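You operate a simulated robot arm through the tools that you are given. There is no shell and no other tool. Be economical: measure what you need, move in short steps, check, and stop when the job is done.

The job below is to be done with a simulated robot arm. You get a single attempt, and the scene is never put back.

## Task
Take the three spray cans off the sunny window shelf and wind the blind right down.
Fine: they go in the basket.

It is judged by the outcome, as a careful person would: the job done as asked, and still so three seconds after it is handed in. It fails if anything else is knocked over, pushed out of place, dropped, spilled or broken.

## Robot
A 6-joint arm with a two-finger parallel gripper, fixed in place. Base frame: the origin is at the foot of the arm, x ahead of it, y to its left, z up. Readings come in mm, rad, newtons and seconds.
With the tool pointing down near the work surface it reaches from about 320 to 700 mm from the base axis. Its first joint turns from -2.897 to 2.897 rad. Payload 4.1 kg.
The tool frame sits at the grasp point between the pads (the TCP): z along the fingers, y along the line on which they close. The tips reach 23 mm beyond it. Largest opening 94 mm; finger width 38, thickness 10; the body of the gripper, 54 by 96 mm, starts 39 mm behind the TCP.
Orientation is that of the tool frame in the base frame, as a unit quaternion [w, x, y, z]. With the fingers straight down and closing along the base's y, the tool's x points along the base's -x, its y along +y and its z along -z.

## Interface
- The arm moves only by the tool jog_arm. Its argument "deltas" is a list that holds one entry, the list of rows, each a list of 7 numbers: the shift along the tool's x, y, z in mm, then the turn, a rotation vector about the tool's x, y, z in rad, then the gripper command, from -1 (fully open) to 1 (shut), values between in proportion. In form: [[[tx, ty, tz, rx, ry, rz, fingers], ...]]. A call has 1 to 20 rows; each row shifts and turns the commanded pose from where the row before left it, along the tool's axes as they then stand. A row lasts 0.2 s, in which the tool goes at most 50 mm and 0.15 rad; a call with a longer step from one row to the next is refused whole, and so is a gripper value outside its range. Where a pose cannot be reached the arm comes as near as it can. A force on the tool above 50 N (or 10 N above the force at the start of the call, whichever is more), or a blocked arm, ends the call early, and 0.2 s more pass. The fingers move at their own pace (about 45 mm/s each) and stop on an object; they squeeze with about 30 N. The grip force told is the motor's: it shows also when the fingers shut on nothing. Time passes only in rows, and 0.2 s behind the last, so rows that do not move let the fingers close. It gives the time, the measured TCP pose, the force on the tool (base axes), the opening and the grip force at its end, in the units of the frame above (readings bear some noise).
- Cameras (640 x 400 px; columns grow to the right, rows downward): "scene" is fixed at [227.7, -497.4, 1597.4]; the picture's right is [0.98, -0.19, 0.00], its down [-0.12, -0.59, -0.80] and it looks along [0.15, 0.78, -0.60] (base axes); focal length 236 px, centre (320, 200). "wrist" rides on the gripper at [86, 16, -75] in the tool frame; the picture's right is [-0.18, 0.98, 0.00], its down [-0.58, -0.11, -0.81] and it looks along [-0.79, -0.15, 0.59] (tool axes); focal length 243 px, centre (320, 200). There is no depth. A picture from a camera that has moved, and an enlarged one, comes with that camera's place and axes in the base frame and with its lens. The place of the scene camera against the robot may be out by one fixed shift of up to 18 mm in any direction.
- camera(camera): a new picture of that camera. No time passes.
- lift_body(by): slides the trunk up (or, below 0, down) by that many mm; the arm rides with it, the base frame stays. It gives what a move gives, with no picture.
- inspect(camera, box): a new picture of the part [left, top, right, bottom] of that camera's present view, enlarged. No time passes.
- close_job(): hands the job in; it is judged then, once.

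Go step by step. Nothing tells you positions but the pictures and the camera data: compare them with the known pose of the tool, close in by small moves and look again before you grip or let go. The budget is 120 turns and 84 pictures, counting those below and the enlarged ones. Unless the task says otherwise, let go and move clear before handing in, and close with one line.

The tools are called after ">>>" as a command line: name --argument value ..., lists and objects as JSON in quotes. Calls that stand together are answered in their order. jog_arm: Moves the arm, as the interface text tells. Its arguments: {"type":"object","properties":{"deltas":{"type":"array","items":{"type":"array","items":{"type":"array","items":{"type":"number"}}}}},"required":["deltas"]} The other tools are called the same way: lift_body (by) slides the trunk up or down; camera (camera) takes a picture; inspect (camera, box) takes an enlarged picture of a part of a camera's view; close_job () hands the job in.

At the start:

```text
time: 0.0
ee_pos: [313.6, 183.9, 1449.9]
ee_rot: [0.001, 0.001, 1.0, 0.001]
wrist_force: [0.4, 0.2, 0.2]
width: 94.2
grasp_force: 0.1
trunk travel left (down, up): [-577.0, 13.0]
```

scene: 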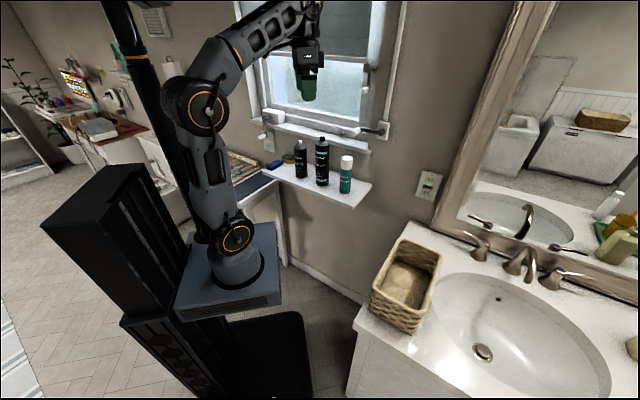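
wrist: 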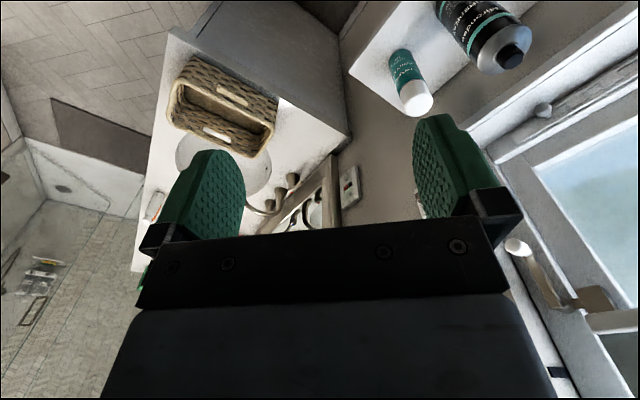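

I see three cans on a shelf under the window, a basket on the vanity, and a blind in the window, with its winding control perhaps at the window's side. I'll enlarge the views first.

>>> inspect --camera "scene" --box '[230, 0, 410, 112]'

>>> inspect --camera "scene" --box '[230, 100, 410, 212]'

>>> inspect --camera "scene" --box '[340, 210, 500, 340]'

```text
3.56 times, centred on (320, 56) of scene
camera zoom: at [227.7, -497.4, 1597.4], right [0.98, -0.19, 0.0], down [-0.12, -0.59, -0.8], along [0.15, 0.78, -0.6], focal length 838 px, centre (320, 712)
```

zoom: 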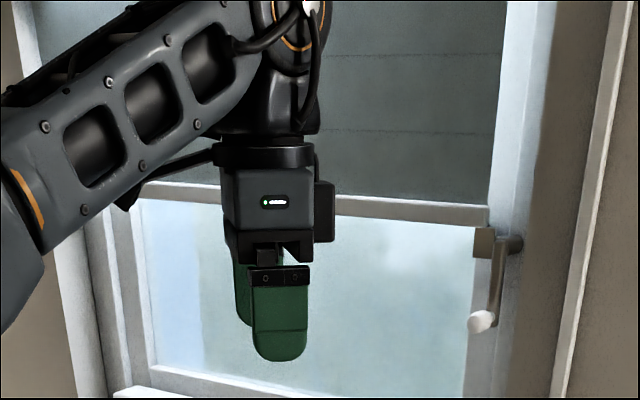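

```text
3.56 times, centred on (320, 156) of scene
camera zoom: at [227.7, -497.4, 1597.4], right [0.98, -0.19, 0.0], down [-0.12, -0.59, -0.8], along [0.15, 0.78, -0.6], focal length 838 px, centre (320, 356)
```

zoom: 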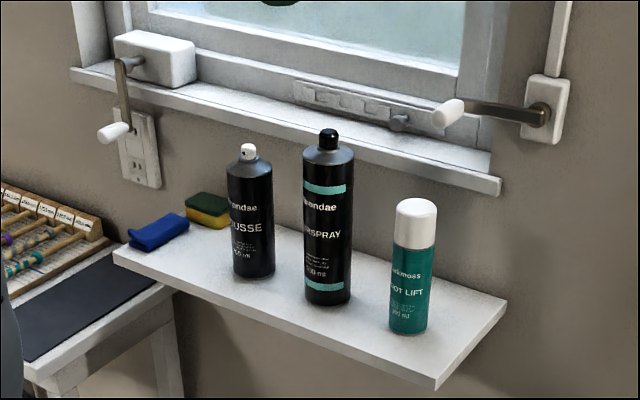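

```text
3.08 times, centred on (420, 275) of scene
camera zoom: at [227.7, -497.4, 1597.4], right [0.98, -0.19, 0.0], down [-0.12, -0.59, -0.8], along [0.15, 0.78, -0.6], focal length 725 px, centre (12, -31)
```

zoom: 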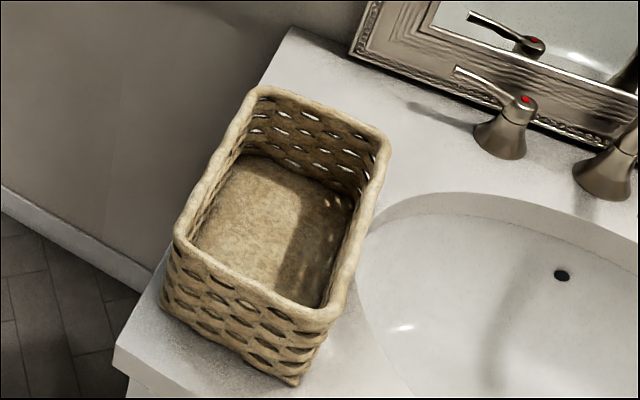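

The right-hand wall crank with a strap running up to the blind looks like its winder; the left crank on the sill is likely the window's. The cans sit on the shelf, with the basket to the right. I'll enlarge the wrist view to triangulate.

>>> inspect --camera "wrist" --box '[140, 20, 380, 170]'

>>> inspect --camera "wrist" --box '[340, 0, 640, 188]'

```text
2.67 times, centred on (260, 95) of wrist
camera zoom: at [227.2, 200.5, 1523.8], right [0.18, 0.98, 0.0], down [0.58, -0.11, 0.81], along [0.79, -0.15, -0.59], focal length 647 px, centre (480, 480)
```

zoom: 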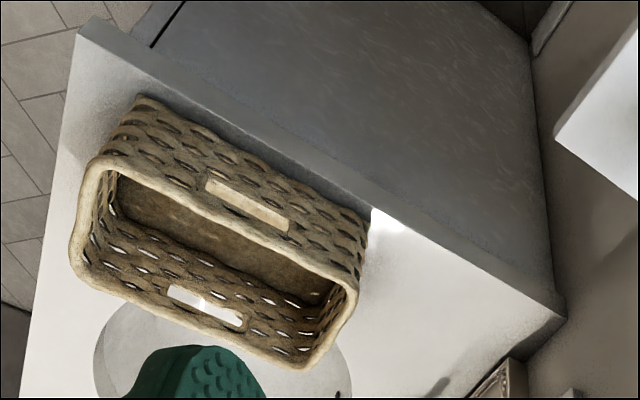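

```text
2.13 times, centred on (490, 94) of wrist
camera zoom: at [227.2, 200.5, 1523.8], right [0.18, 0.98, 0.0], down [0.58, -0.11, 0.81], along [0.79, -0.15, -0.59], focal length 516 px, centre (-42, 426)
```

zoom: 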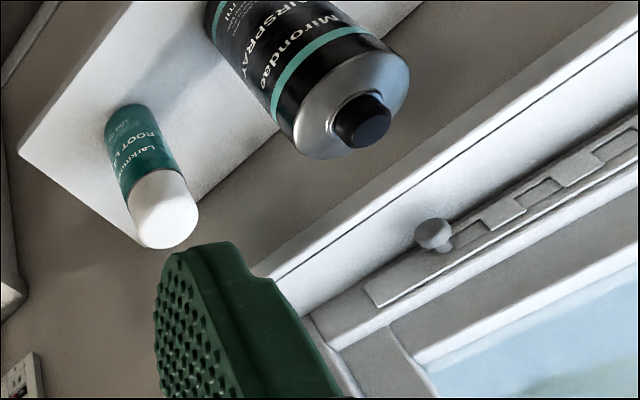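

The cans stand roughly 590 mm out along the 45° direction toward the wall, at a shelf height near 990. I'll turn the tool 45° so it closes parallel to the wall, and move nearer for a better look.

>>> jog_arm --deltas '[[[0, 0, 0, 0, 0, -0.131, -1], [0, 0, 0, 0, 0, -0.131, -1], [0, 0, 0, 0, 0, -0.131, -1], [0, 0, 0, 0, 0, -0.131, -1], [0, 0, 0, 0, 0, -0.131, -1], [0, 0, 0, 0, 0, -0.13, -1], [-25, 0, 20, 0, 0, 0, -1], [-25, 0, 20, 0, 0, 0, -1], [-25, 0, 20, 0, 0, 0, -1], [-25, 0, 20, 0, 0, 0, -1], [0, 0, 0, 0, 0, 0, -1]]]'

>>> camera --camera "wrist"

>>> camera --camera "scene"

```text
time: 2.4
ee_pos: [383.5, 254.2, 1370.3]
ee_rot: [0.001, -0.382, 0.924, 0.001]
wrist_force: [1.5, 0.5, 0.0]
width: 94.0
grasp_force: 0.0
trunk travel left (down, up): [-577.0, 13.0]
```

```text
76 pictures are left
camera wrist: at [311.0, 204.5, 1444.3], right [-0.56, 0.83, 0.0], down [0.49, 0.33, 0.81], along [0.67, 0.46, -0.59], focal length 243 px, centre (320, 200)
```

wrist: 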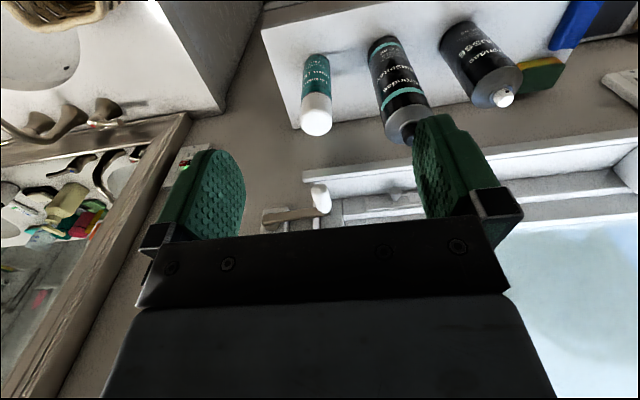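

```text
75 pictures are left
```

scene: 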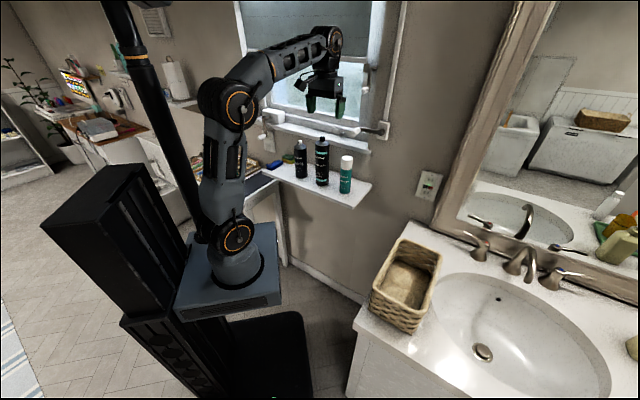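

The green can's cap top triangulates to about (498, 329, 1150), and the crank knob is above and behind it. I'll tilt the tool slightly so the wrist stays clear of the knob, and approach in steps.

>>> jog_arm --deltas '[[[0, 0, 0, 0, -0.1, 0, -1], [0, 0, 0, 0, -0.1, 0, -1], [-19.5, -7, 29.5, 0, 0, 0, -1], [-19.5, -7, 29.5, 0, 0, 0, -1], [-19.5, -7, 29.5, 0, 0, 0, -1], [-19.5, -7, 29.5, 0, 0, 0, -1], [0, 0, 0, 0, 0, 0, -1]]]'

>>> camera --camera "wrist"

>>> inspect --camera "scene" --box '[260, 80, 420, 210]'

```text
time: 4.0
ee_pos: [474.9, 305.9, 1270.9]
ee_rot: [0.093, -0.381, 0.919, 0.039]
wrist_force: [-0.6, 0.0, 0.5]
width: 94.1
grasp_force: 0.0
trunk travel left (down, up): [-577.0, 13.0]
```

```text
74 pictures are left
camera wrist: at [394.3, 246.3, 1325.0], right [-0.57, 0.82, 0.04], down [0.36, 0.21, 0.91], along [0.74, 0.53, -0.42], focal length 243 px, centre (320, 200)
```

wrist: 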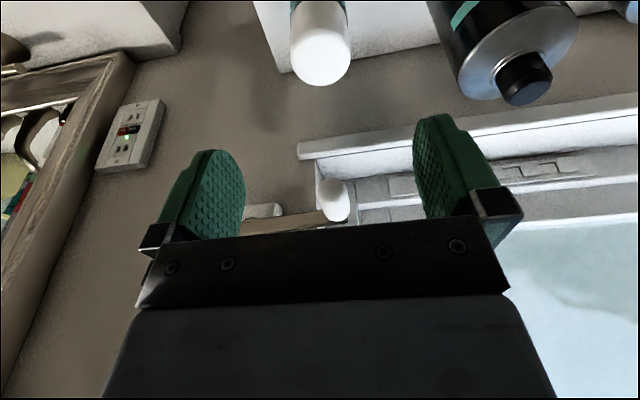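

```text
3.08 times, centred on (340, 145) of scene
camera zoom: at [227.7, -497.4, 1597.4], right [0.98, -0.19, 0.0], down [-0.12, -0.59, -0.8], along [0.15, 0.78, -0.6], focal length 725 px, centre (258, 369)
```

zoom: 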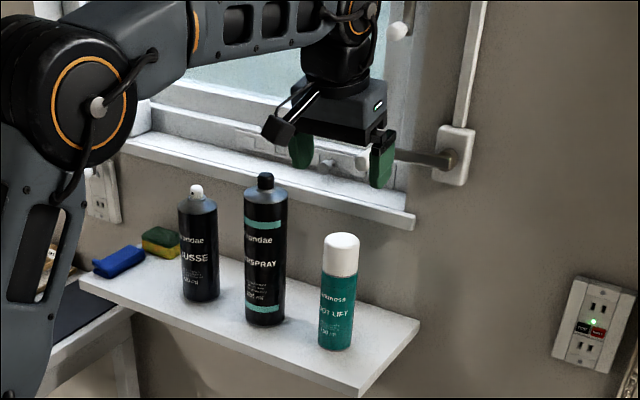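

The cap is centred between the fingers. I'll come down to just above it and check.

>>> jog_arm --deltas '[[[-4.1, 0, 30.1, 0, 0, 0, -1], [-4.1, 0, 30.1, 0, 0, 0, -1], [-4.1, 0, 30.1, 0, 0, 0, -1], [0, 0, 0, 0, 0, 0, -1]]]'

>>> camera --camera "wrist"

>>> inspect --camera "scene" --box '[260, 80, 420, 210]'

```text
time: 5.0
ee_pos: [497.1, 328.0, 1186.2]
ee_rot: [0.093, -0.381, 0.919, 0.039]
wrist_force: [-0.1, 0.0, -0.9]
width: 93.8
grasp_force: 0.1
trunk travel left (down, up): [-577.0, 13.0]
```

```text
72 pictures are left
camera wrist: at [414.8, 270.0, 1240.8], right [-0.57, 0.82, 0.04], down [0.37, 0.21, 0.91], along [0.74, 0.53, -0.42], focal length 243 px, centre (320, 200)
```

wrist: 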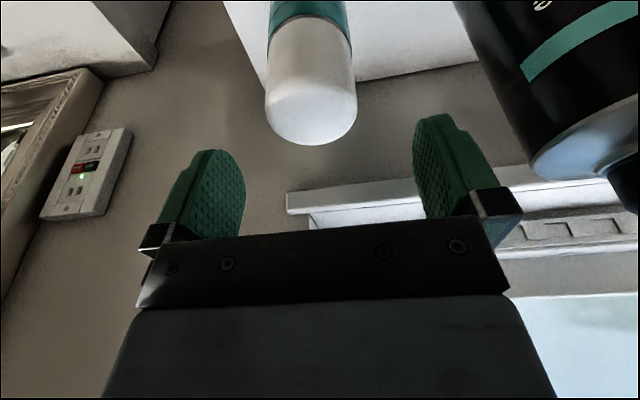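

```text
3.08 times, centred on (340, 145) of scene
camera zoom: at [227.7, -497.4, 1597.4], right [0.98, -0.19, 0.0], down [-0.12, -0.59, -0.8], along [0.15, 0.78, -0.6], focal length 725 px, centre (258, 369)
```

zoom: 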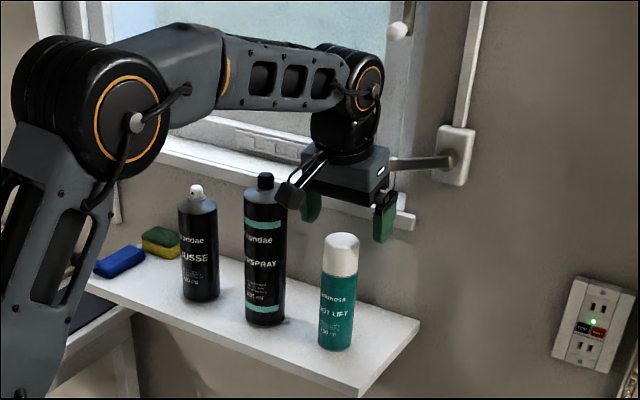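

The cap sits slightly to the +t side; I'll correct by 2 mm and lower partway so that the fingers straddle the cap.

>>> jog_arm --deltas '[[[5.5, -1, 17.2, 0, 0, 0, -1], [5.5, -1, 17.2, 0, 0, 0, -1], [0, 0, 0, 0, 0, 0, -1]]]'

>>> camera --camera "wrist"

>>> inspect --camera "scene" --box '[300, 100, 400, 180]'

```text
time: 5.8
ee_pos: [496.3, 323.3, 1148.2]
ee_rot: [0.093, -0.38, 0.919, 0.039]
wrist_force: [-0.2, 0.1, -0.1]
width: 94.2
grasp_force: 0.1
trunk travel left (down, up): [-577.0, 13.0]
```

```text
70 pictures are left
camera wrist: at [413.1, 263.5, 1203.4], right [-0.57, 0.82, 0.04], down [0.37, 0.21, 0.91], along [0.74, 0.53, -0.42], focal length 243 px, centre (320, 200)
```

wrist: 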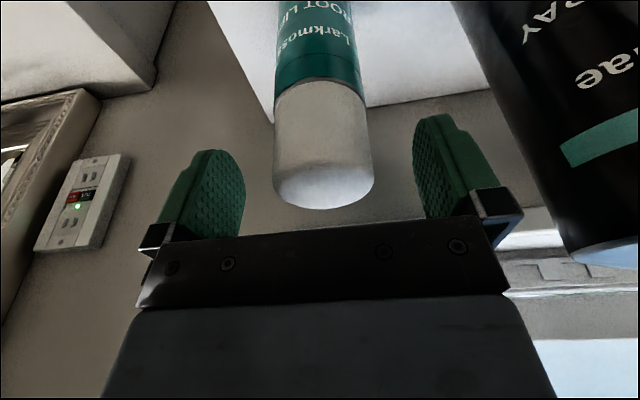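

```text
5.00 times, centred on (350, 140) of scene
camera zoom: at [227.7, -497.4, 1597.4], right [0.98, -0.19, 0.0], down [-0.12, -0.59, -0.8], along [0.15, 0.78, -0.6], focal length 1179 px, centre (170, 500)
```

zoom: 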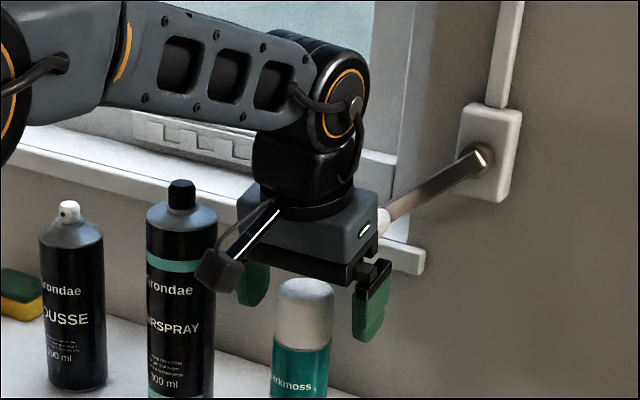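

The wrist has nudged the crank handle a little (it turns freely), which does no harm. I'll ease back from it, finish the descent and close on the cap.

>>> jog_arm --deltas '[[[7.8, 0, -1.6, 0, 0, 0, -1], [2.5, 0, 12.2, 0, 0, 0, -1], [2.5, 0, 12.3, 0, 0, 0, -1], [0, 0, 0, 0, 0, 0, -1], [0, 0, 0, 0, 0, 0, 1], [0, 0, 0, 0, 0, 0, 1], [0, 0, 0, 0, 0, 0, 1], [0, 0, 0, 0, 0, 0, 1], [0, 0, 0, 0, 0, 0, 1]]]'

>>> camera --camera "wrist"

>>> inspect --camera "scene" --box '[300, 100, 400, 180]'

```text
time: 7.8
ee_pos: [489.7, 317.2, 1123.6]
ee_rot: [0.093, -0.381, 0.919, 0.038]
wrist_force: [-0.3, 1.0, 0.7]
width: 47.2
grasp_force: 30.2
trunk travel left (down, up): [-577.0, 13.0]
```

```text
68 pictures are left
camera wrist: at [408.0, 258.4, 1178.8], right [-0.57, 0.82, 0.04], down [0.37, 0.21, 0.91], along [0.74, 0.53, -0.42], focal length 243 px, centre (320, 200)
```

wrist: 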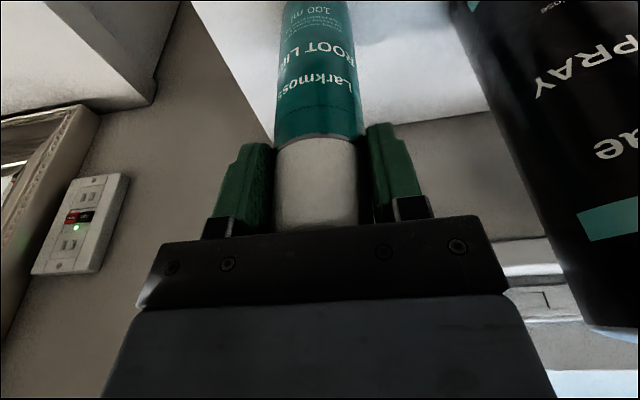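

```text
5.00 times, centred on (350, 140) of scene
camera zoom: at [227.7, -497.4, 1597.4], right [0.98, -0.19, 0.0], down [-0.12, -0.59, -0.8], along [0.15, 0.78, -0.6], focal length 1179 px, centre (170, 500)
```

zoom: 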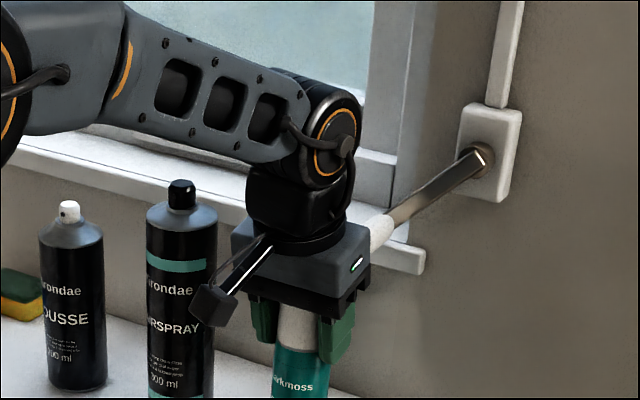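

The can is gripped at its 47 mm cap. I'll lift it, back off from the wall and carry it toward the basket.

>>> jog_arm --deltas '[[[-3, 0, -14.7, 0, 0, 0, 1], [24.4, 0, -30.5, 0, 0, 0, 1], [24.4, 0, -30.5, 0, 0, 0, 1], [24.4, 0, -30.5, 0, 0, 0, 1], [15.7, -37, -3.2, 0, 0, 0, 1], [15.7, -37, -3.2, 0, 0, 0, 1], [15.7, -37, -3.2, 0, 0, 0, 1], [15.7, -37, -3.2, 0, 0, 0, 1], [15.7, -37, -3.2, 0, 0, 0, 1], [15.7, -37, -3.2, 0, 0, 0, 1], [15.7, -37, -3.2, 0, 0, 0, 1], [15.7, -37, -3.2, 0, 0, 0, 1], [0, 0, 0, 0, 0, 0, 1]]]'

>>> camera --camera "wrist"

>>> camera --camera "scene"

```text
time: 10.6
ee_pos: [548.1, -44.0, 1212.9]
ee_rot: [0.094, -0.381, 0.919, 0.038]
wrist_force: [-0.2, 0.6, -2.0]
width: 47.4
grasp_force: 30.1
trunk travel left (down, up): [-577.0, 13.0]
```

```text
66 pictures are left
camera wrist: at [466.6, -102.7, 1267.4], right [-0.57, 0.82, 0.04], down [0.37, 0.21, 0.91], along [0.74, 0.53, -0.42], focal length 243 px, centre (320, 200)
```

wrist: 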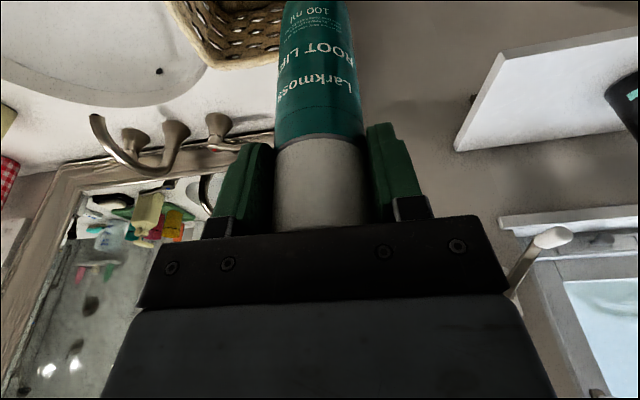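

```text
65 pictures are left
```

scene: 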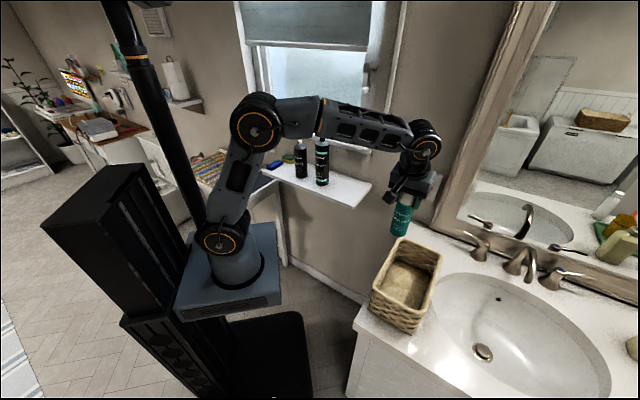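

The rim is at about z 1000 with its centre near (568, -126) and the floor near 918. I'll move over the basket and look.

>>> jog_arm --deltas '[[[14.4, -30.3, -2.9, 0, 0, 0, 1], [14.4, -30.3, -2.9, 0, 0, 0, 1], [14.4, -30.3, -2.9, 0, 0, 0, 1], [4, 0, 19.6, 0, 0, 0, 1], [4, 0, 19.6, 0, 0, 0, 1], [0, 0, 0, 0, 0, 0, 1]]]'

>>> inspect --camera "scene" --box '[340, 180, 480, 340]'

>>> camera --camera "wrist"

```text
time: 12.0
ee_pos: [576.8, -140.6, 1172.2]
ee_rot: [0.093, -0.38, 0.919, 0.039]
wrist_force: [1.0, 0.6, -2.5]
width: 47.0
grasp_force: 30.0
trunk travel left (down, up): [-577.0, 13.0]
```

```text
2.50 times, centred on (410, 260) of scene
camera zoom: at [227.7, -497.4, 1597.4], right [0.98, -0.19, 0.0], down [-0.12, -0.59, -0.8], along [0.15, 0.78, -0.6], focal length 589 px, centre (95, 50)
```

zoom: 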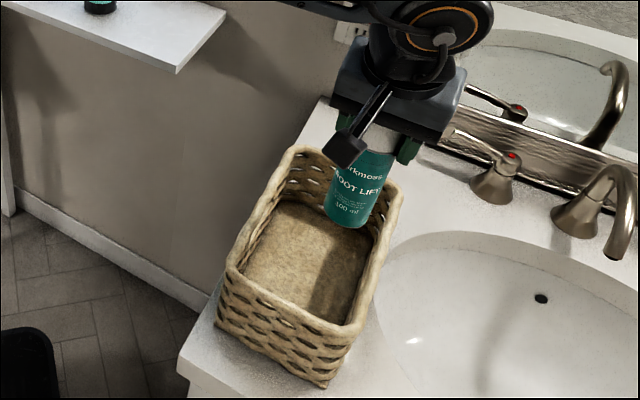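

```text
63 pictures are left
camera wrist: at [495.3, -200.5, 1227.5], right [-0.57, 0.82, 0.04], down [0.37, 0.21, 0.91], along [0.74, 0.53, -0.42], focal length 243 px, centre (320, 200)
```

wrist: 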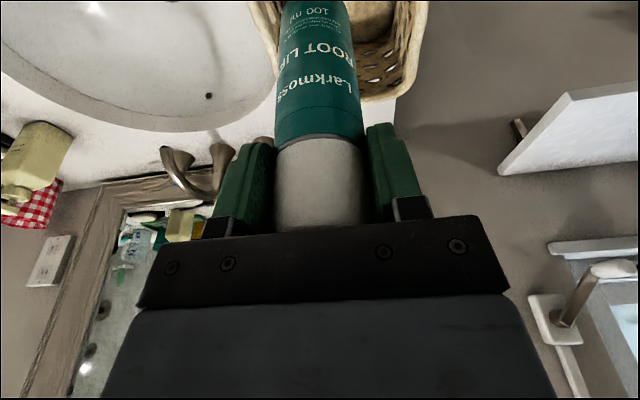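

The can is over the basket interior with a margin all round. I'll lower it close to the floor.

>>> jog_arm --deltas '[[[5.4, 0, 26.5, 0, 0, 0, 1], [5.4, 0, 26.5, 0, 0, 0, 1], [5.4, 0, 26.5, 0, 0, 0, 1], [4, 0, 19.6, 0, 0, 0, 1], [0, 0, 0, 0, 0, 0, 1]]]'

>>> inspect --camera "scene" --box '[340, 180, 480, 340]'

```text
time: 13.2
ee_pos: [578.6, -143.2, 1072.6]
ee_rot: [0.093, -0.381, 0.919, 0.039]
wrist_force: [-0.4, 0.0, -2.1]
width: 46.9
grasp_force: 29.5
trunk travel left (down, up): [-577.0, 13.0]
```

```text
2.50 times, centred on (410, 260) of scene
camera zoom: at [227.7, -497.4, 1597.4], right [0.98, -0.19, 0.0], down [-0.12, -0.59, -0.8], along [0.15, 0.78, -0.6], focal length 589 px, centre (95, 50)
```

zoom: 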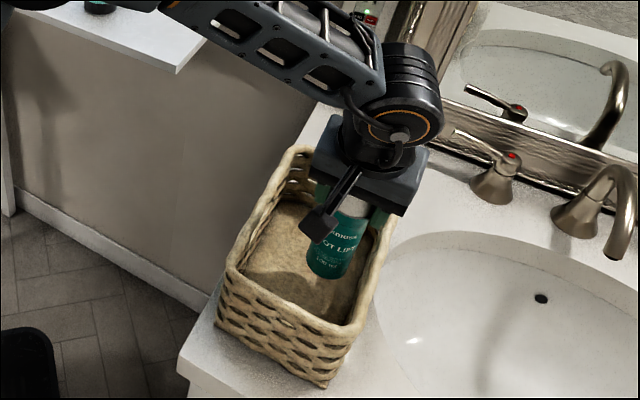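

Nearly at the floor; I'll lower in small steps while watching the force.

>>> jog_arm --deltas '[[[1.6, 0, 7.8, 0, 0, 0, 1], [1, 0, 4.9, 0, 0, 0, 1], [0, 0, 0, 0, 0, 0, 1]]]'

```text
time: 14.0
ee_pos: [576.8, -142.3, 1060.5]
ee_rot: [0.094, -0.38, 0.919, 0.039]
wrist_force: [0.2, -0.5, -2.0]
width: 47.0
grasp_force: 29.9
trunk travel left (down, up): [-577.0, 13.0]
```

>>> jog_arm --deltas '[[[0.8, 0, 3.9, 0, 0, 0, 1], [0.6, 0, 2.9, 0, 0, 0, 1], [0, 0, 0, 0, 0, 0, 1]]]'

>>> inspect --camera "scene" --box '[380, 220, 450, 300]'

```text
time: 14.8
ee_pos: [576.1, -142.3, 1052.9]
ee_rot: [0.093, -0.381, 0.919, 0.039]
wrist_force: [0.8, -1.1, -1.6]
width: 47.2
grasp_force: 30.3
trunk travel left (down, up): [-577.0, 13.0]
```

```text
5.00 times, centred on (415, 260) of scene
camera zoom: at [227.7, -497.4, 1597.4], right [0.98, -0.19, 0.0], down [-0.12, -0.59, -0.8], along [0.15, 0.78, -0.6], focal length 1179 px, centre (-155, -100)
```

zoom: 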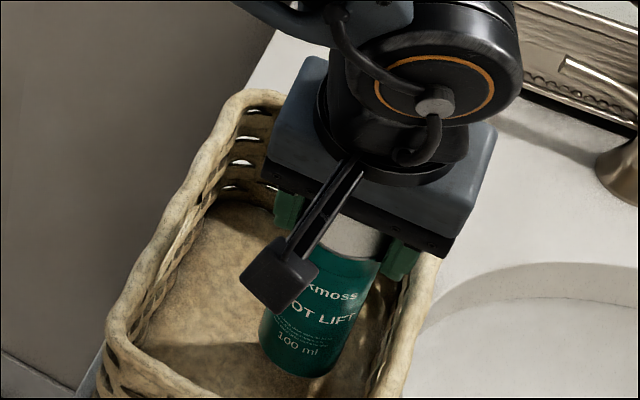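

>>> jog_arm --deltas '[[[0.8, 0, 3.9, 0, 0, 0, 1], [0.8, 0, 3.9, 0, 0, 0, 1], [0, 0, 0, 0, 0, 0, 1]]]'

```text
time: 15.6
ee_pos: [577.6, -142.6, 1044.4]
ee_rot: [0.094, -0.381, 0.919, 0.038]
wrist_force: [0.1, 0.1, -1.6]
width: 47.1
grasp_force: 29.8
trunk travel left (down, up): [-577.0, 13.0]
```

>>> jog_arm --deltas '[[[0.8, 0, 3.9, 0, 0, 0, 1], [0.8, 0, 3.9, 0, 0, 0, 1], [0, 0, 0, 0, 0, 0, 1]]]'

>>> inspect --camera "scene" --box '[370, 220, 450, 320]'

```text
time: 16.4
ee_pos: [578.0, -140.7, 1035.9]
ee_rot: [0.093, -0.381, 0.919, 0.039]
wrist_force: [-0.8, -0.6, -2.6]
width: 47.0
grasp_force: 30.4
trunk travel left (down, up): [-577.0, 13.0]
```

```text
4.00 times, centred on (410, 270) of scene
camera zoom: at [227.7, -497.4, 1597.4], right [0.98, -0.19, 0.0], down [-0.12, -0.59, -0.8], along [0.15, 0.78, -0.6], focal length 943 px, centre (-40, -80)
```

zoom: 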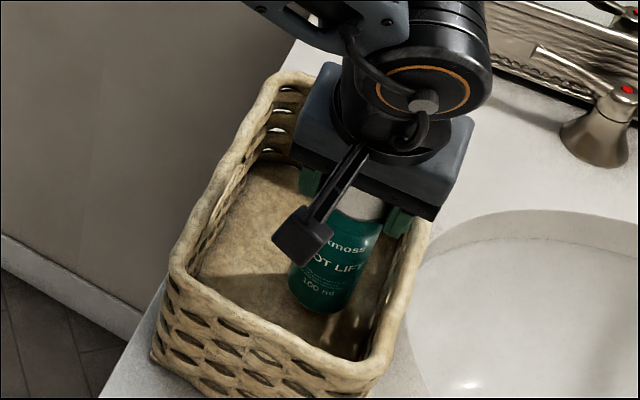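

>>> jog_arm --deltas '[[[0.8, 0, 3.9, 0, 0, 0, 1], [0.8, 0, 3.9, 0, 0, 0, 1], [0, 0, 0, 0, 0, 0, 1]]]'

```text
time: 17.2
ee_pos: [577.7, -141.4, 1027.8]
ee_rot: [0.093, -0.381, 0.919, 0.039]
wrist_force: [-0.1, 0.2, -1.4]
width: 47.0
grasp_force: 30.3
trunk travel left (down, up): [-577.0, 13.0]
```

>>> jog_arm --deltas '[[[0.8, 0, 3.9, 0, 0, 0, 1], [0.4, 0, 2, 0, 0, 0, 1], [0, 0, 0, 0, 0, 0, 1]]]'

>>> inspect --camera "scene" --box '[370, 220, 450, 320]'

>>> camera --camera "wrist"

```text
time: 18.0
ee_pos: [576.9, -141.8, 1022.8]
ee_rot: [0.093, -0.381, 0.919, 0.039]
wrist_force: [-0.3, -1.0, -2.1]
width: 47.1
grasp_force: 30.0
trunk travel left (down, up): [-577.0, 13.0]
```

```text
4.00 times, centred on (410, 270) of scene
camera zoom: at [227.7, -497.4, 1597.4], right [0.98, -0.19, 0.0], down [-0.12, -0.59, -0.8], along [0.15, 0.78, -0.6], focal length 943 px, centre (-40, -80)
```

zoom: 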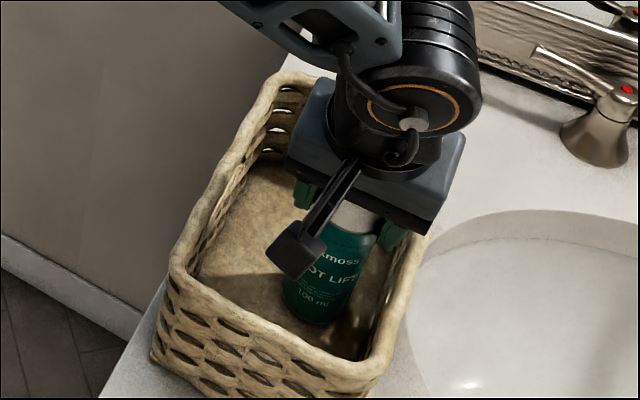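

```text
58 pictures are left
camera wrist: at [495.2, -200.7, 1076.6], right [-0.57, 0.82, 0.04], down [0.37, 0.21, 0.91], along [0.74, 0.53, -0.42], focal length 243 px, centre (320, 200)
```

wrist: 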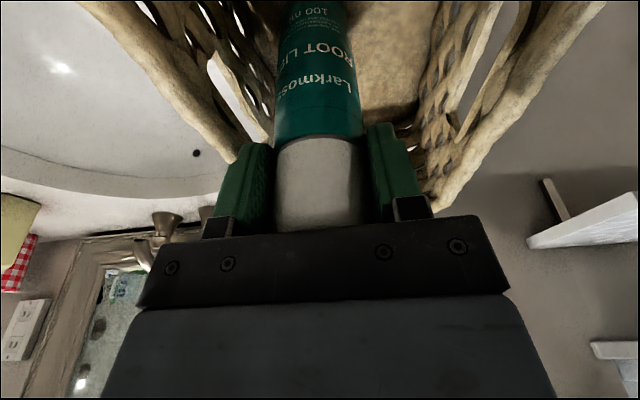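

The rim is level with the fingertips now. I'll shift the can 10 mm toward the basket's middle for finger clearance, and keep lowering.

>>> jog_arm --deltas '[[[0, 10, 0, 0, 0, 0, 1], [0.8, 0, 3.9, 0, 0, 0, 1], [0.8, 0, 3.9, 0, 0, 0, 1], [0, 0, 0, 0, 0, 0, 1]]]'

```text
time: 19.0
ee_pos: [570.2, -135.3, 1016.7]
ee_rot: [0.095, -0.381, 0.919, 0.038]
wrist_force: [2.1, 0.6, 21.8]
width: 47.3
grasp_force: 29.8
trunk travel left (down, up): [-577.0, 13.0]
```

Contact is felt: the can is on the basket floor. I'll relieve the push, open partway, and look before retreating.

>>> jog_arm --deltas '[[[-0.4, 0, -2, 0, 0, 0, 1], [0, 0, 0, 0, 0, 0, -0.32], [0, 0, 0, 0, 0, 0, -0.32], [0, 0, 0, 0, 0, 0, -0.32]]]'

>>> camera --camera "wrist"

>>> inspect --camera "scene" --box '[370, 220, 450, 320]'

```text
time: 20.0
ee_pos: [568.9, -134.5, 1016.6]
ee_rot: [0.093, -0.381, 0.919, 0.04]
wrist_force: [0.4, -0.9, 4.8]
width: 61.9
grasp_force: 0.0
trunk travel left (down, up): [-577.0, 13.0]
```

```text
57 pictures are left
camera wrist: at [487.4, -193.7, 1070.7], right [-0.57, 0.82, 0.04], down [0.37, 0.21, 0.91], along [0.74, 0.53, -0.42], focal length 243 px, centre (320, 200)
```

wrist: 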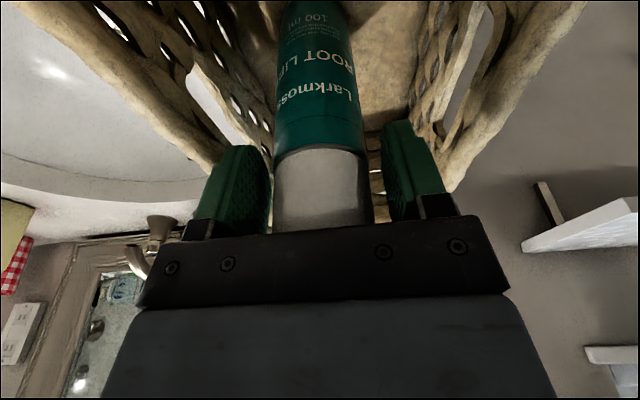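

```text
4.00 times, centred on (410, 270) of scene
camera zoom: at [227.7, -497.4, 1597.4], right [0.98, -0.19, 0.0], down [-0.12, -0.59, -0.8], along [0.15, 0.78, -0.6], focal length 943 px, centre (-40, -80)
```

zoom: 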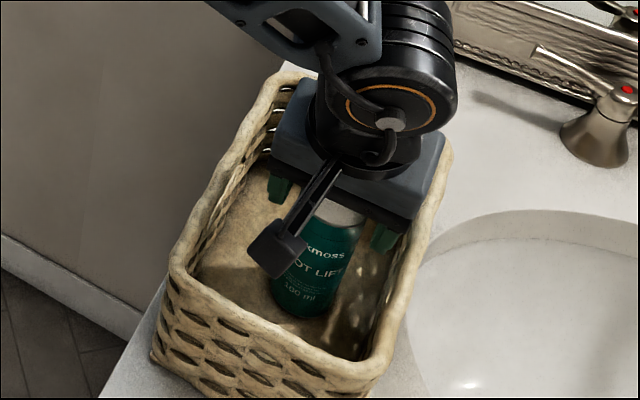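

Released and standing upright. Now up and out, and back toward the cans.

>>> jog_arm --deltas '[[[-2, 0, -9.8, 0, 0, 0, -0.32], [-6, 0, -29.4, 0, 0, 0, -0.32], [-8, 0, -39.2, 0, 0, 0, -0.32], [-8, 0, -39.2, 0, 0, 0, -0.32], [-8, 0, -39.2, 0, 0, 0, -1], [-8, 0, -39.2, 0, 0, 0, -1], [0, 40, 0, 0, 0, 0, -1], [0, 40, 0, 0, 0, 0, -1], [0, 40, 0, 0, 0, 0, -1], [0, 40, 0, 0, 0, 0, -1], [0, 40, 0, 0, 0, 0, -1], [0, 40, 0, 0, 0, 0, -1], [0, 40, 0, 0, 0, 0, -1], [0, 40, 0, 0, 0, 0, -1], [-8, 40, -39.2, 0, 0, 0, -1], [-8, 40, -39.2, 0, 0, 0, -1], [0, 0, 0, 0, 0, 0, -1]]]'

>>> camera --camera "scene"

>>> camera --camera "wrist"

```text
refused: row 15 steps farther than a row can; nothing moved
```

```text
55 pictures are left
```

scene: 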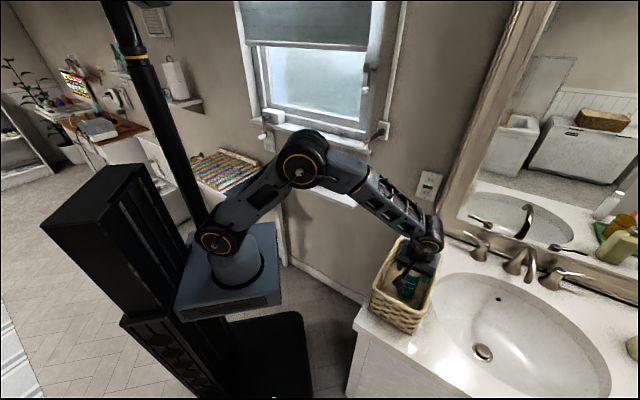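

```text
54 pictures are left
camera wrist: at [487.4, -193.7, 1070.7], right [-0.57, 0.82, 0.04], down [0.37, 0.21, 0.91], along [0.74, 0.53, -0.42], focal length 243 px, centre (320, 200)
```

wrist: 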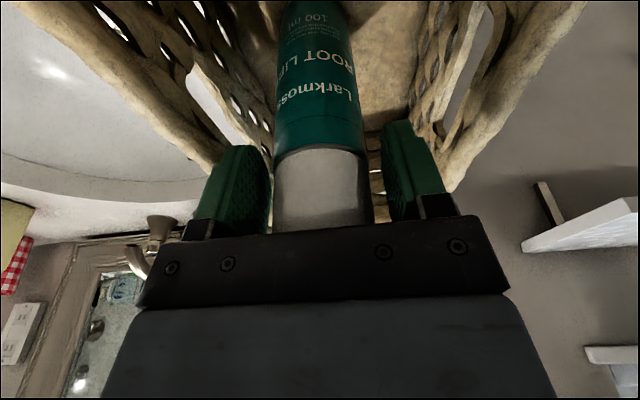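

The call was refused for one long step, so I'll shorten those rows.

>>> jog_arm --deltas '[[[-2, 0, -9.8, 0, 0, 0, -0.32], [-6, 0, -29.4, 0, 0, 0, -0.32], [-8, 0, -39.2, 0, 0, 0, -0.32], [-8, 0, -39.2, 0, 0, 0, -0.32], [-8, 0, -39.2, 0, 0, 0, -1], [-8, 0, -39.2, 0, 0, 0, -1], [-8, 30, -30, 0, 0, 0, -1], [-8, 30, -30, 0, 0, 0, -1], [-8, 30, -30, 0, 0, 0, -1], [-8, 30, -30, 0, 0, 0, -1], [-13, 40, 0, 0, 0, 0, -1], [-13, 40, 0, 0, 0, 0, -1], [-13, 40, 0, 0, 0, 0, -1], [-13, 40, 0, 0, 0, 0, -1], [-13, 40, 0, 0, 0, 0, -1], [-13, 40, 0, 0, 0, 0, -1], [-13, 40, 0, 0, 0, 0, -1], [-13, 40, 0, 0, 0, 0, -1], [0, 40, 0, 0, 0, 0, -1], [0, 0, 0, 0, 0, 0, -1]]]'

```text
time: 24.2
ee_pos: [305.5, 283.6, 1362.1]
ee_rot: [0.093, -0.381, 0.919, 0.039]
wrist_force: [0.5, 0.6, -0.2]
width: 94.1
grasp_force: 0.0
trunk travel left (down, up): [-577.0, 13.0]
```

I'm back in front of the two black cans; next I look at them.

>>> camera --camera "wrist"

>>> inspect --camera "scene" --box '[260, 100, 400, 200]'

```text
53 pictures are left
camera wrist: at [223.7, 224.5, 1418.0], right [-0.57, 0.82, 0.04], down [0.37, 0.21, 0.91], along [0.74, 0.53, -0.42], focal length 243 px, centre (320, 200)
```

wrist: 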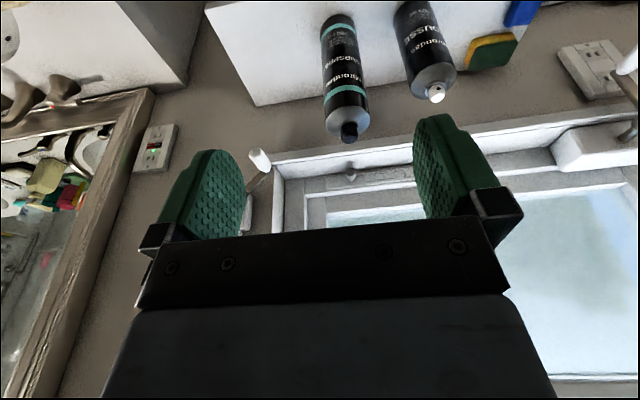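

```text
4.00 times, centred on (330, 150) of scene
camera zoom: at [227.7, -497.4, 1597.4], right [0.98, -0.19, 0.0], down [-0.12, -0.59, -0.8], along [0.15, 0.78, -0.6], focal length 943 px, centre (280, 400)
```

zoom: 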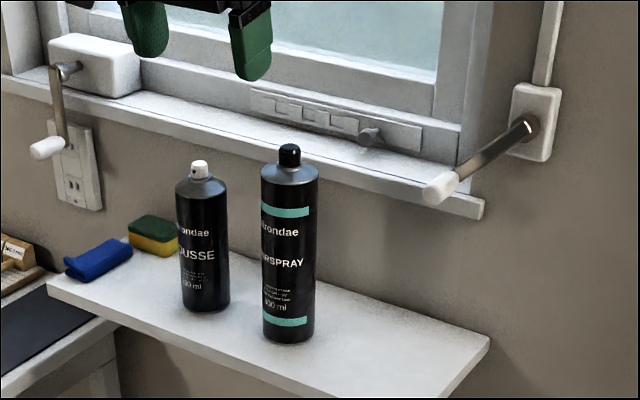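

The hairspray top is near (406, 407, ~1208) and the mousse top near (318, 481, ~1177). I'll approach above the hairspray.

>>> jog_arm --deltas '[[[-26.8, 4, 23.8, 0, 0, 0, -1], [-26.8, 4, 23.8, 0, 0, 0, -1], [-26.8, 4, 23.8, 0, 0, 0, -1], [-26.8, 3, 23.8, 0, 0, 0, -1], [0, 0, 0, 0, 0, 0, -1]]]'

>>> camera --camera "wrist"

```text
time: 25.4
ee_pos: [382.5, 378.3, 1288.2]
ee_rot: [0.093, -0.38, 0.919, 0.038]
wrist_force: [0.7, -0.7, -0.3]
width: 94.0
grasp_force: 0.1
trunk travel left (down, up): [-577.0, 13.0]
```

```text
51 pictures are left
camera wrist: at [301.1, 319.5, 1343.7], right [-0.57, 0.82, 0.04], down [0.37, 0.21, 0.91], along [0.74, 0.53, -0.42], focal length 243 px, centre (320, 200)
```

wrist: 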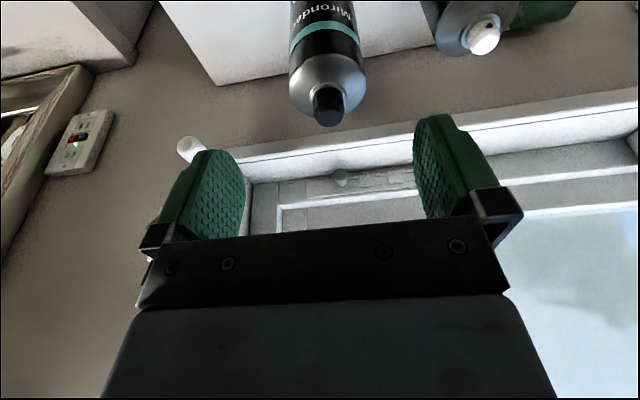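

>>> jog_arm --deltas '[[[-12.2, 1.3, 32, 0, 0, 0, -1], [-12.1, 1.2, 32, 0, 0, 0, -1], [0, 0, 0, 0, 0, 0, -1]]]'

>>> camera --camera "wrist"

>>> inspect --camera "scene" --box '[270, 80, 390, 160]'

```text
time: 26.2
ee_pos: [410.5, 407.2, 1230.9]
ee_rot: [0.093, -0.381, 0.919, 0.039]
wrist_force: [-0.5, 0.6, 0.0]
width: 94.1
grasp_force: 0.0
trunk travel left (down, up): [-577.0, 13.0]
```

```text
50 pictures are left
camera wrist: at [327.9, 349.7, 1285.4], right [-0.57, 0.82, 0.04], down [0.37, 0.21, 0.91], along [0.74, 0.53, -0.42], focal length 243 px, centre (320, 200)
```

wrist: 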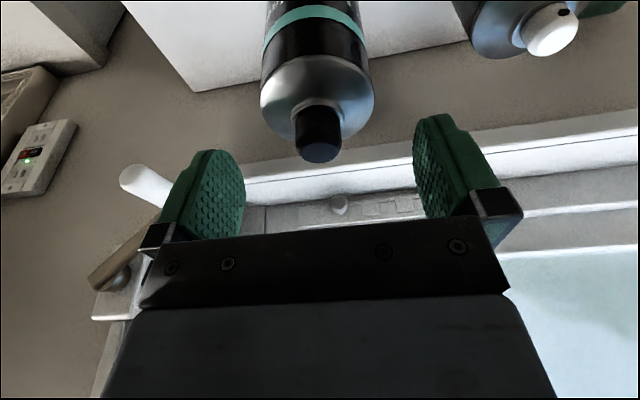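

```text
5.00 times, centred on (330, 120) of scene
camera zoom: at [227.7, -497.4, 1597.4], right [0.98, -0.19, 0.0], down [-0.12, -0.59, -0.8], along [0.15, 0.78, -0.6], focal length 1179 px, centre (270, 600)
```

zoom: 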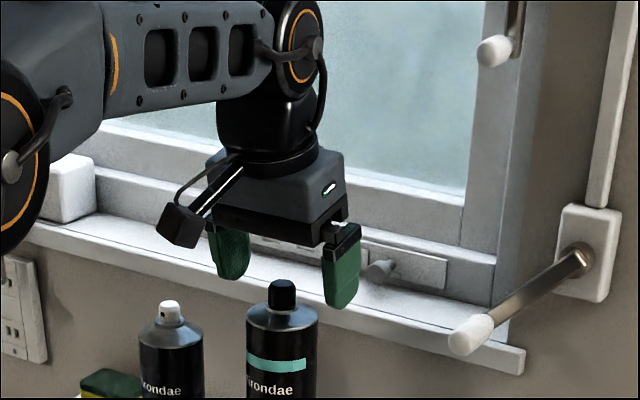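

>>> jog_arm --deltas '[[[4.9, 1, 24, 0, 0, 0, -1], [4.9, 1, 24, 0, 0, 0, -1], [0, 0, 0, 0, 0, 0, -1]]]'

>>> camera --camera "wrist"

>>> inspect --camera "scene" --box '[290, 90, 380, 150]'

```text
time: 27.0
ee_pos: [407.4, 409.4, 1181.0]
ee_rot: [0.094, -0.381, 0.919, 0.038]
wrist_force: [-0.4, 0.6, 0.0]
width: 94.0
grasp_force: 0.0
trunk travel left (down, up): [-577.0, 13.0]
```

```text
48 pictures are left
camera wrist: at [325.6, 350.6, 1235.8], right [-0.57, 0.82, 0.04], down [0.37, 0.21, 0.91], along [0.74, 0.53, -0.42], focal length 243 px, centre (320, 200)
```

wrist: 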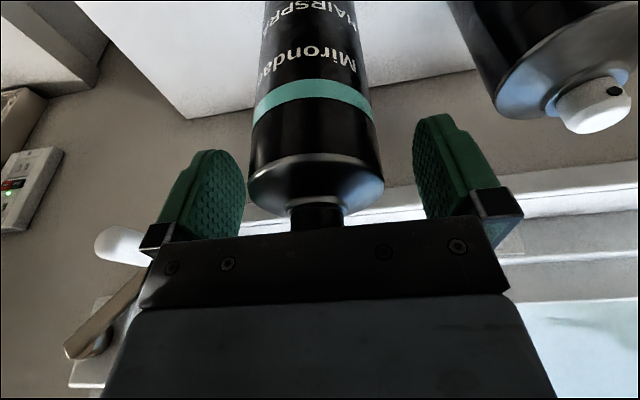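

```text
6.67 times, centred on (335, 120) of scene
camera zoom: at [227.7, -497.4, 1597.4], right [0.98, -0.19, 0.0], down [-0.12, -0.59, -0.8], along [0.15, 0.78, -0.6], focal length 1572 px, centre (220, 733)
```

zoom: 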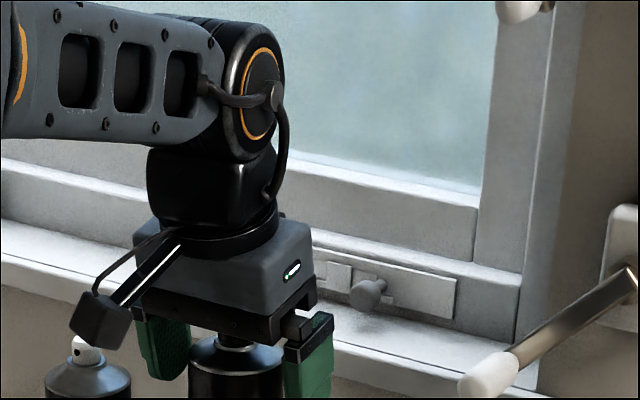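

The tips overlap the body a little; I'll lower 5 mm more, correct 2 mm sideways and close.

>>> jog_arm --deltas '[[[0.5, -2, 2.5, 0, 0, 0, -1], [0.5, 0, 2.5, 0, 0, 0, -1], [0, 0, 0, 0, 0, 0, -0.6], [0, 0, 0, 0, 0, 0, 1], [0, 0, 0, 0, 0, 0, 1], [0, 0, 0, 0, 0, 0, 1], [0, 0, 0, 0, 0, 0, 1]]]'

>>> camera --camera "wrist"

```text
time: 28.6
ee_pos: [409.6, 409.5, 1177.1]
ee_rot: [0.094, -0.38, 0.919, 0.039]
wrist_force: [-1.6, 1.0, 6.3]
width: 59.8
grasp_force: 29.5
trunk travel left (down, up): [-577.0, 13.0]
```

```text
46 pictures are left
camera wrist: at [327.5, 350.2, 1232.0], right [-0.57, 0.82, 0.04], down [0.36, 0.21, 0.91], along [0.74, 0.53, -0.42], focal length 243 px, centre (320, 200)
```

wrist: 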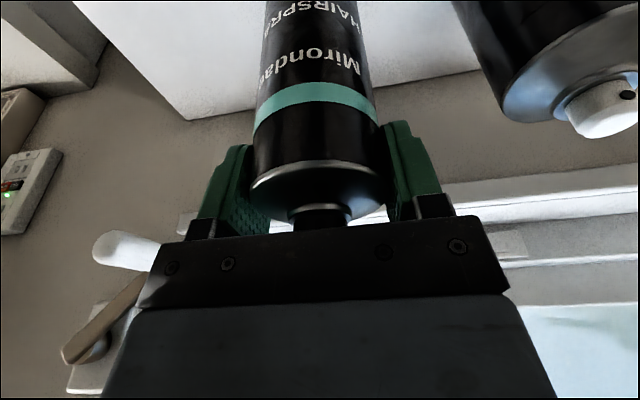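

Gripped at 60 mm. A short test lift.

>>> jog_arm --deltas '[[[-2, 0, -10, 0, 0, 0, 1], [-2, 0, -10, 0, 0, 0, 1], [0, 0, 0, 0, 0, 0, 1]]]'

>>> inspect --camera "scene" --box '[260, 90, 400, 210]'

```text
time: 29.4
ee_pos: [409.4, 408.1, 1196.6]
ee_rot: [0.093, -0.381, 0.919, 0.039]
wrist_force: [-0.1, 0.0, -3.3]
width: 59.6
grasp_force: 29.4
trunk travel left (down, up): [-577.0, 13.0]
```

```text
3.33 times, centred on (330, 150) of scene
camera zoom: at [227.7, -497.4, 1597.4], right [0.98, -0.19, 0.0], down [-0.12, -0.59, -0.8], along [0.15, 0.78, -0.6], focal length 786 px, centre (287, 367)
```

zoom: 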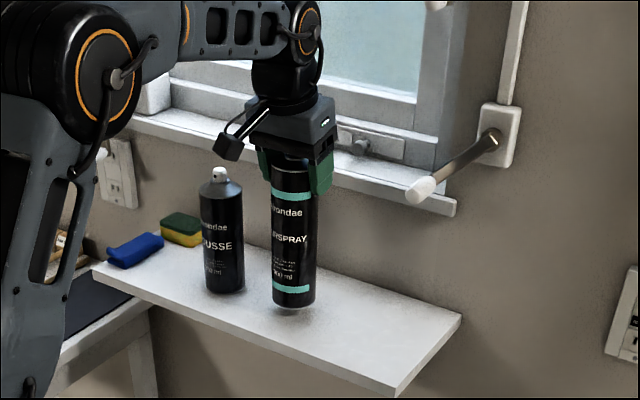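

It lifts cleanly. I'll carry it over to the basket's wall-side end, staying high.

>>> jog_arm --deltas '[[[28.4, 0, -26.2, 0, 0, 0, 1], [28.4, 0, -26.2, 0, 0, 0, 1], [28.4, 0, -26.2, 0, 0, 0, 1], [8.7, -30, -1.8, 0, 0, 0, 1], [8.7, -39.4, -1.8, 0, 0, 0, 1], [8.7, -39.4, -1.8, 0, 0, 0, 1], [8.7, -39.4, -1.8, 0, 0, 0, 1], [8.7, -39.4, -1.8, 0, 0, 0, 1], [8.7, -39.4, -1.8, 0, 0, 0, 1], [8.7, -39.4, -1.8, 0, 0, 0, 1], [8.7, -39.4, -1.8, 0, 0, 0, 1], [8.7, -39.4, -1.8, 0, 0, 0, 1], [8.7, -39.4, -1.8, 0, 0, 0, 1], [8.7, -39.4, -1.8, 0, 0, 0, 1], [8.7, -39.4, -1.8, 0, 0, 0, 1], [0, 0, 0, 0, 0, 0, 1]]]'

>>> camera --camera "wrist"

>>> inspect --camera "scene" --box '[340, 180, 480, 340]'

```text
time: 32.8
ee_pos: [591.2, -63.4, 1259.2]
ee_rot: [0.093, -0.381, 0.919, 0.04]
wrist_force: [-0.3, -0.4, -4.3]
width: 59.5
grasp_force: 30.4
trunk travel left (down, up): [-577.0, 13.0]
```

```text
44 pictures are left
camera wrist: at [510.1, -122.1, 1313.7], right [-0.57, 0.82, 0.04], down [0.37, 0.21, 0.91], along [0.74, 0.53, -0.42], focal length 243 px, centre (320, 200)
```

wrist: 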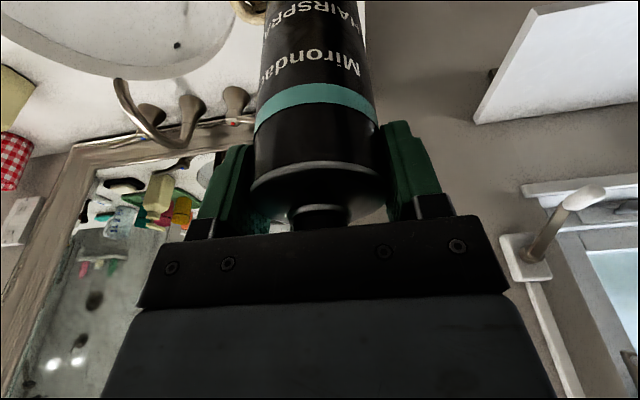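

```text
2.50 times, centred on (410, 260) of scene
camera zoom: at [227.7, -497.4, 1597.4], right [0.98, -0.19, 0.0], down [-0.12, -0.59, -0.8], along [0.15, 0.78, -0.6], focal length 589 px, centre (95, 50)
```

zoom: 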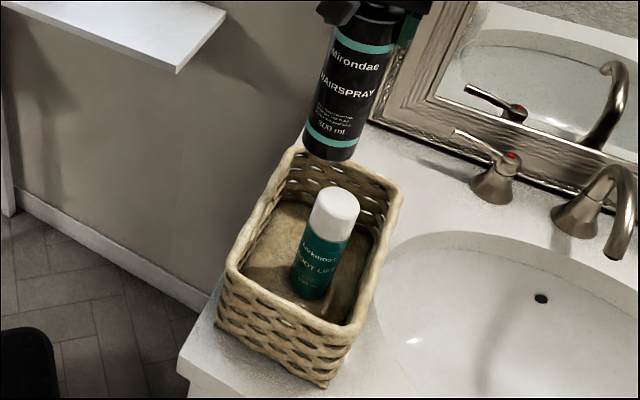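

The green can stands mid-basket and the hairspray is over the wall-side end. I'll shift 11 mm and lower to rim level, then look.

>>> jog_arm --deltas '[[[-2, -11, 0, 0, 0, 0, 1], [4, 0, 19.6, 0, 0, 0, 1], [4, 0, 19.6, 0, 0, 0, 1], [0, 0, 0, 0, 0, 0, 1]]]'

>>> inspect --camera "scene" --box '[370, 200, 460, 310]'

```text
time: 33.8
ee_pos: [603.4, -70.6, 1218.4]
ee_rot: [0.093, -0.381, 0.919, 0.04]
wrist_force: [-0.9, -0.6, -4.0]
width: 59.7
grasp_force: 30.2
trunk travel left (down, up): [-577.0, 13.0]
```

```text
3.64 times, centred on (415, 255) of scene
camera zoom: at [227.7, -497.4, 1597.4], right [0.98, -0.19, 0.0], down [-0.12, -0.59, -0.8], along [0.15, 0.78, -0.6], focal length 857 px, centre (-26, 0)
```

zoom: 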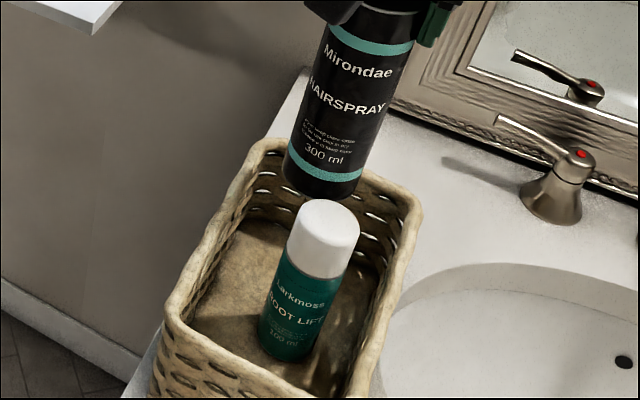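

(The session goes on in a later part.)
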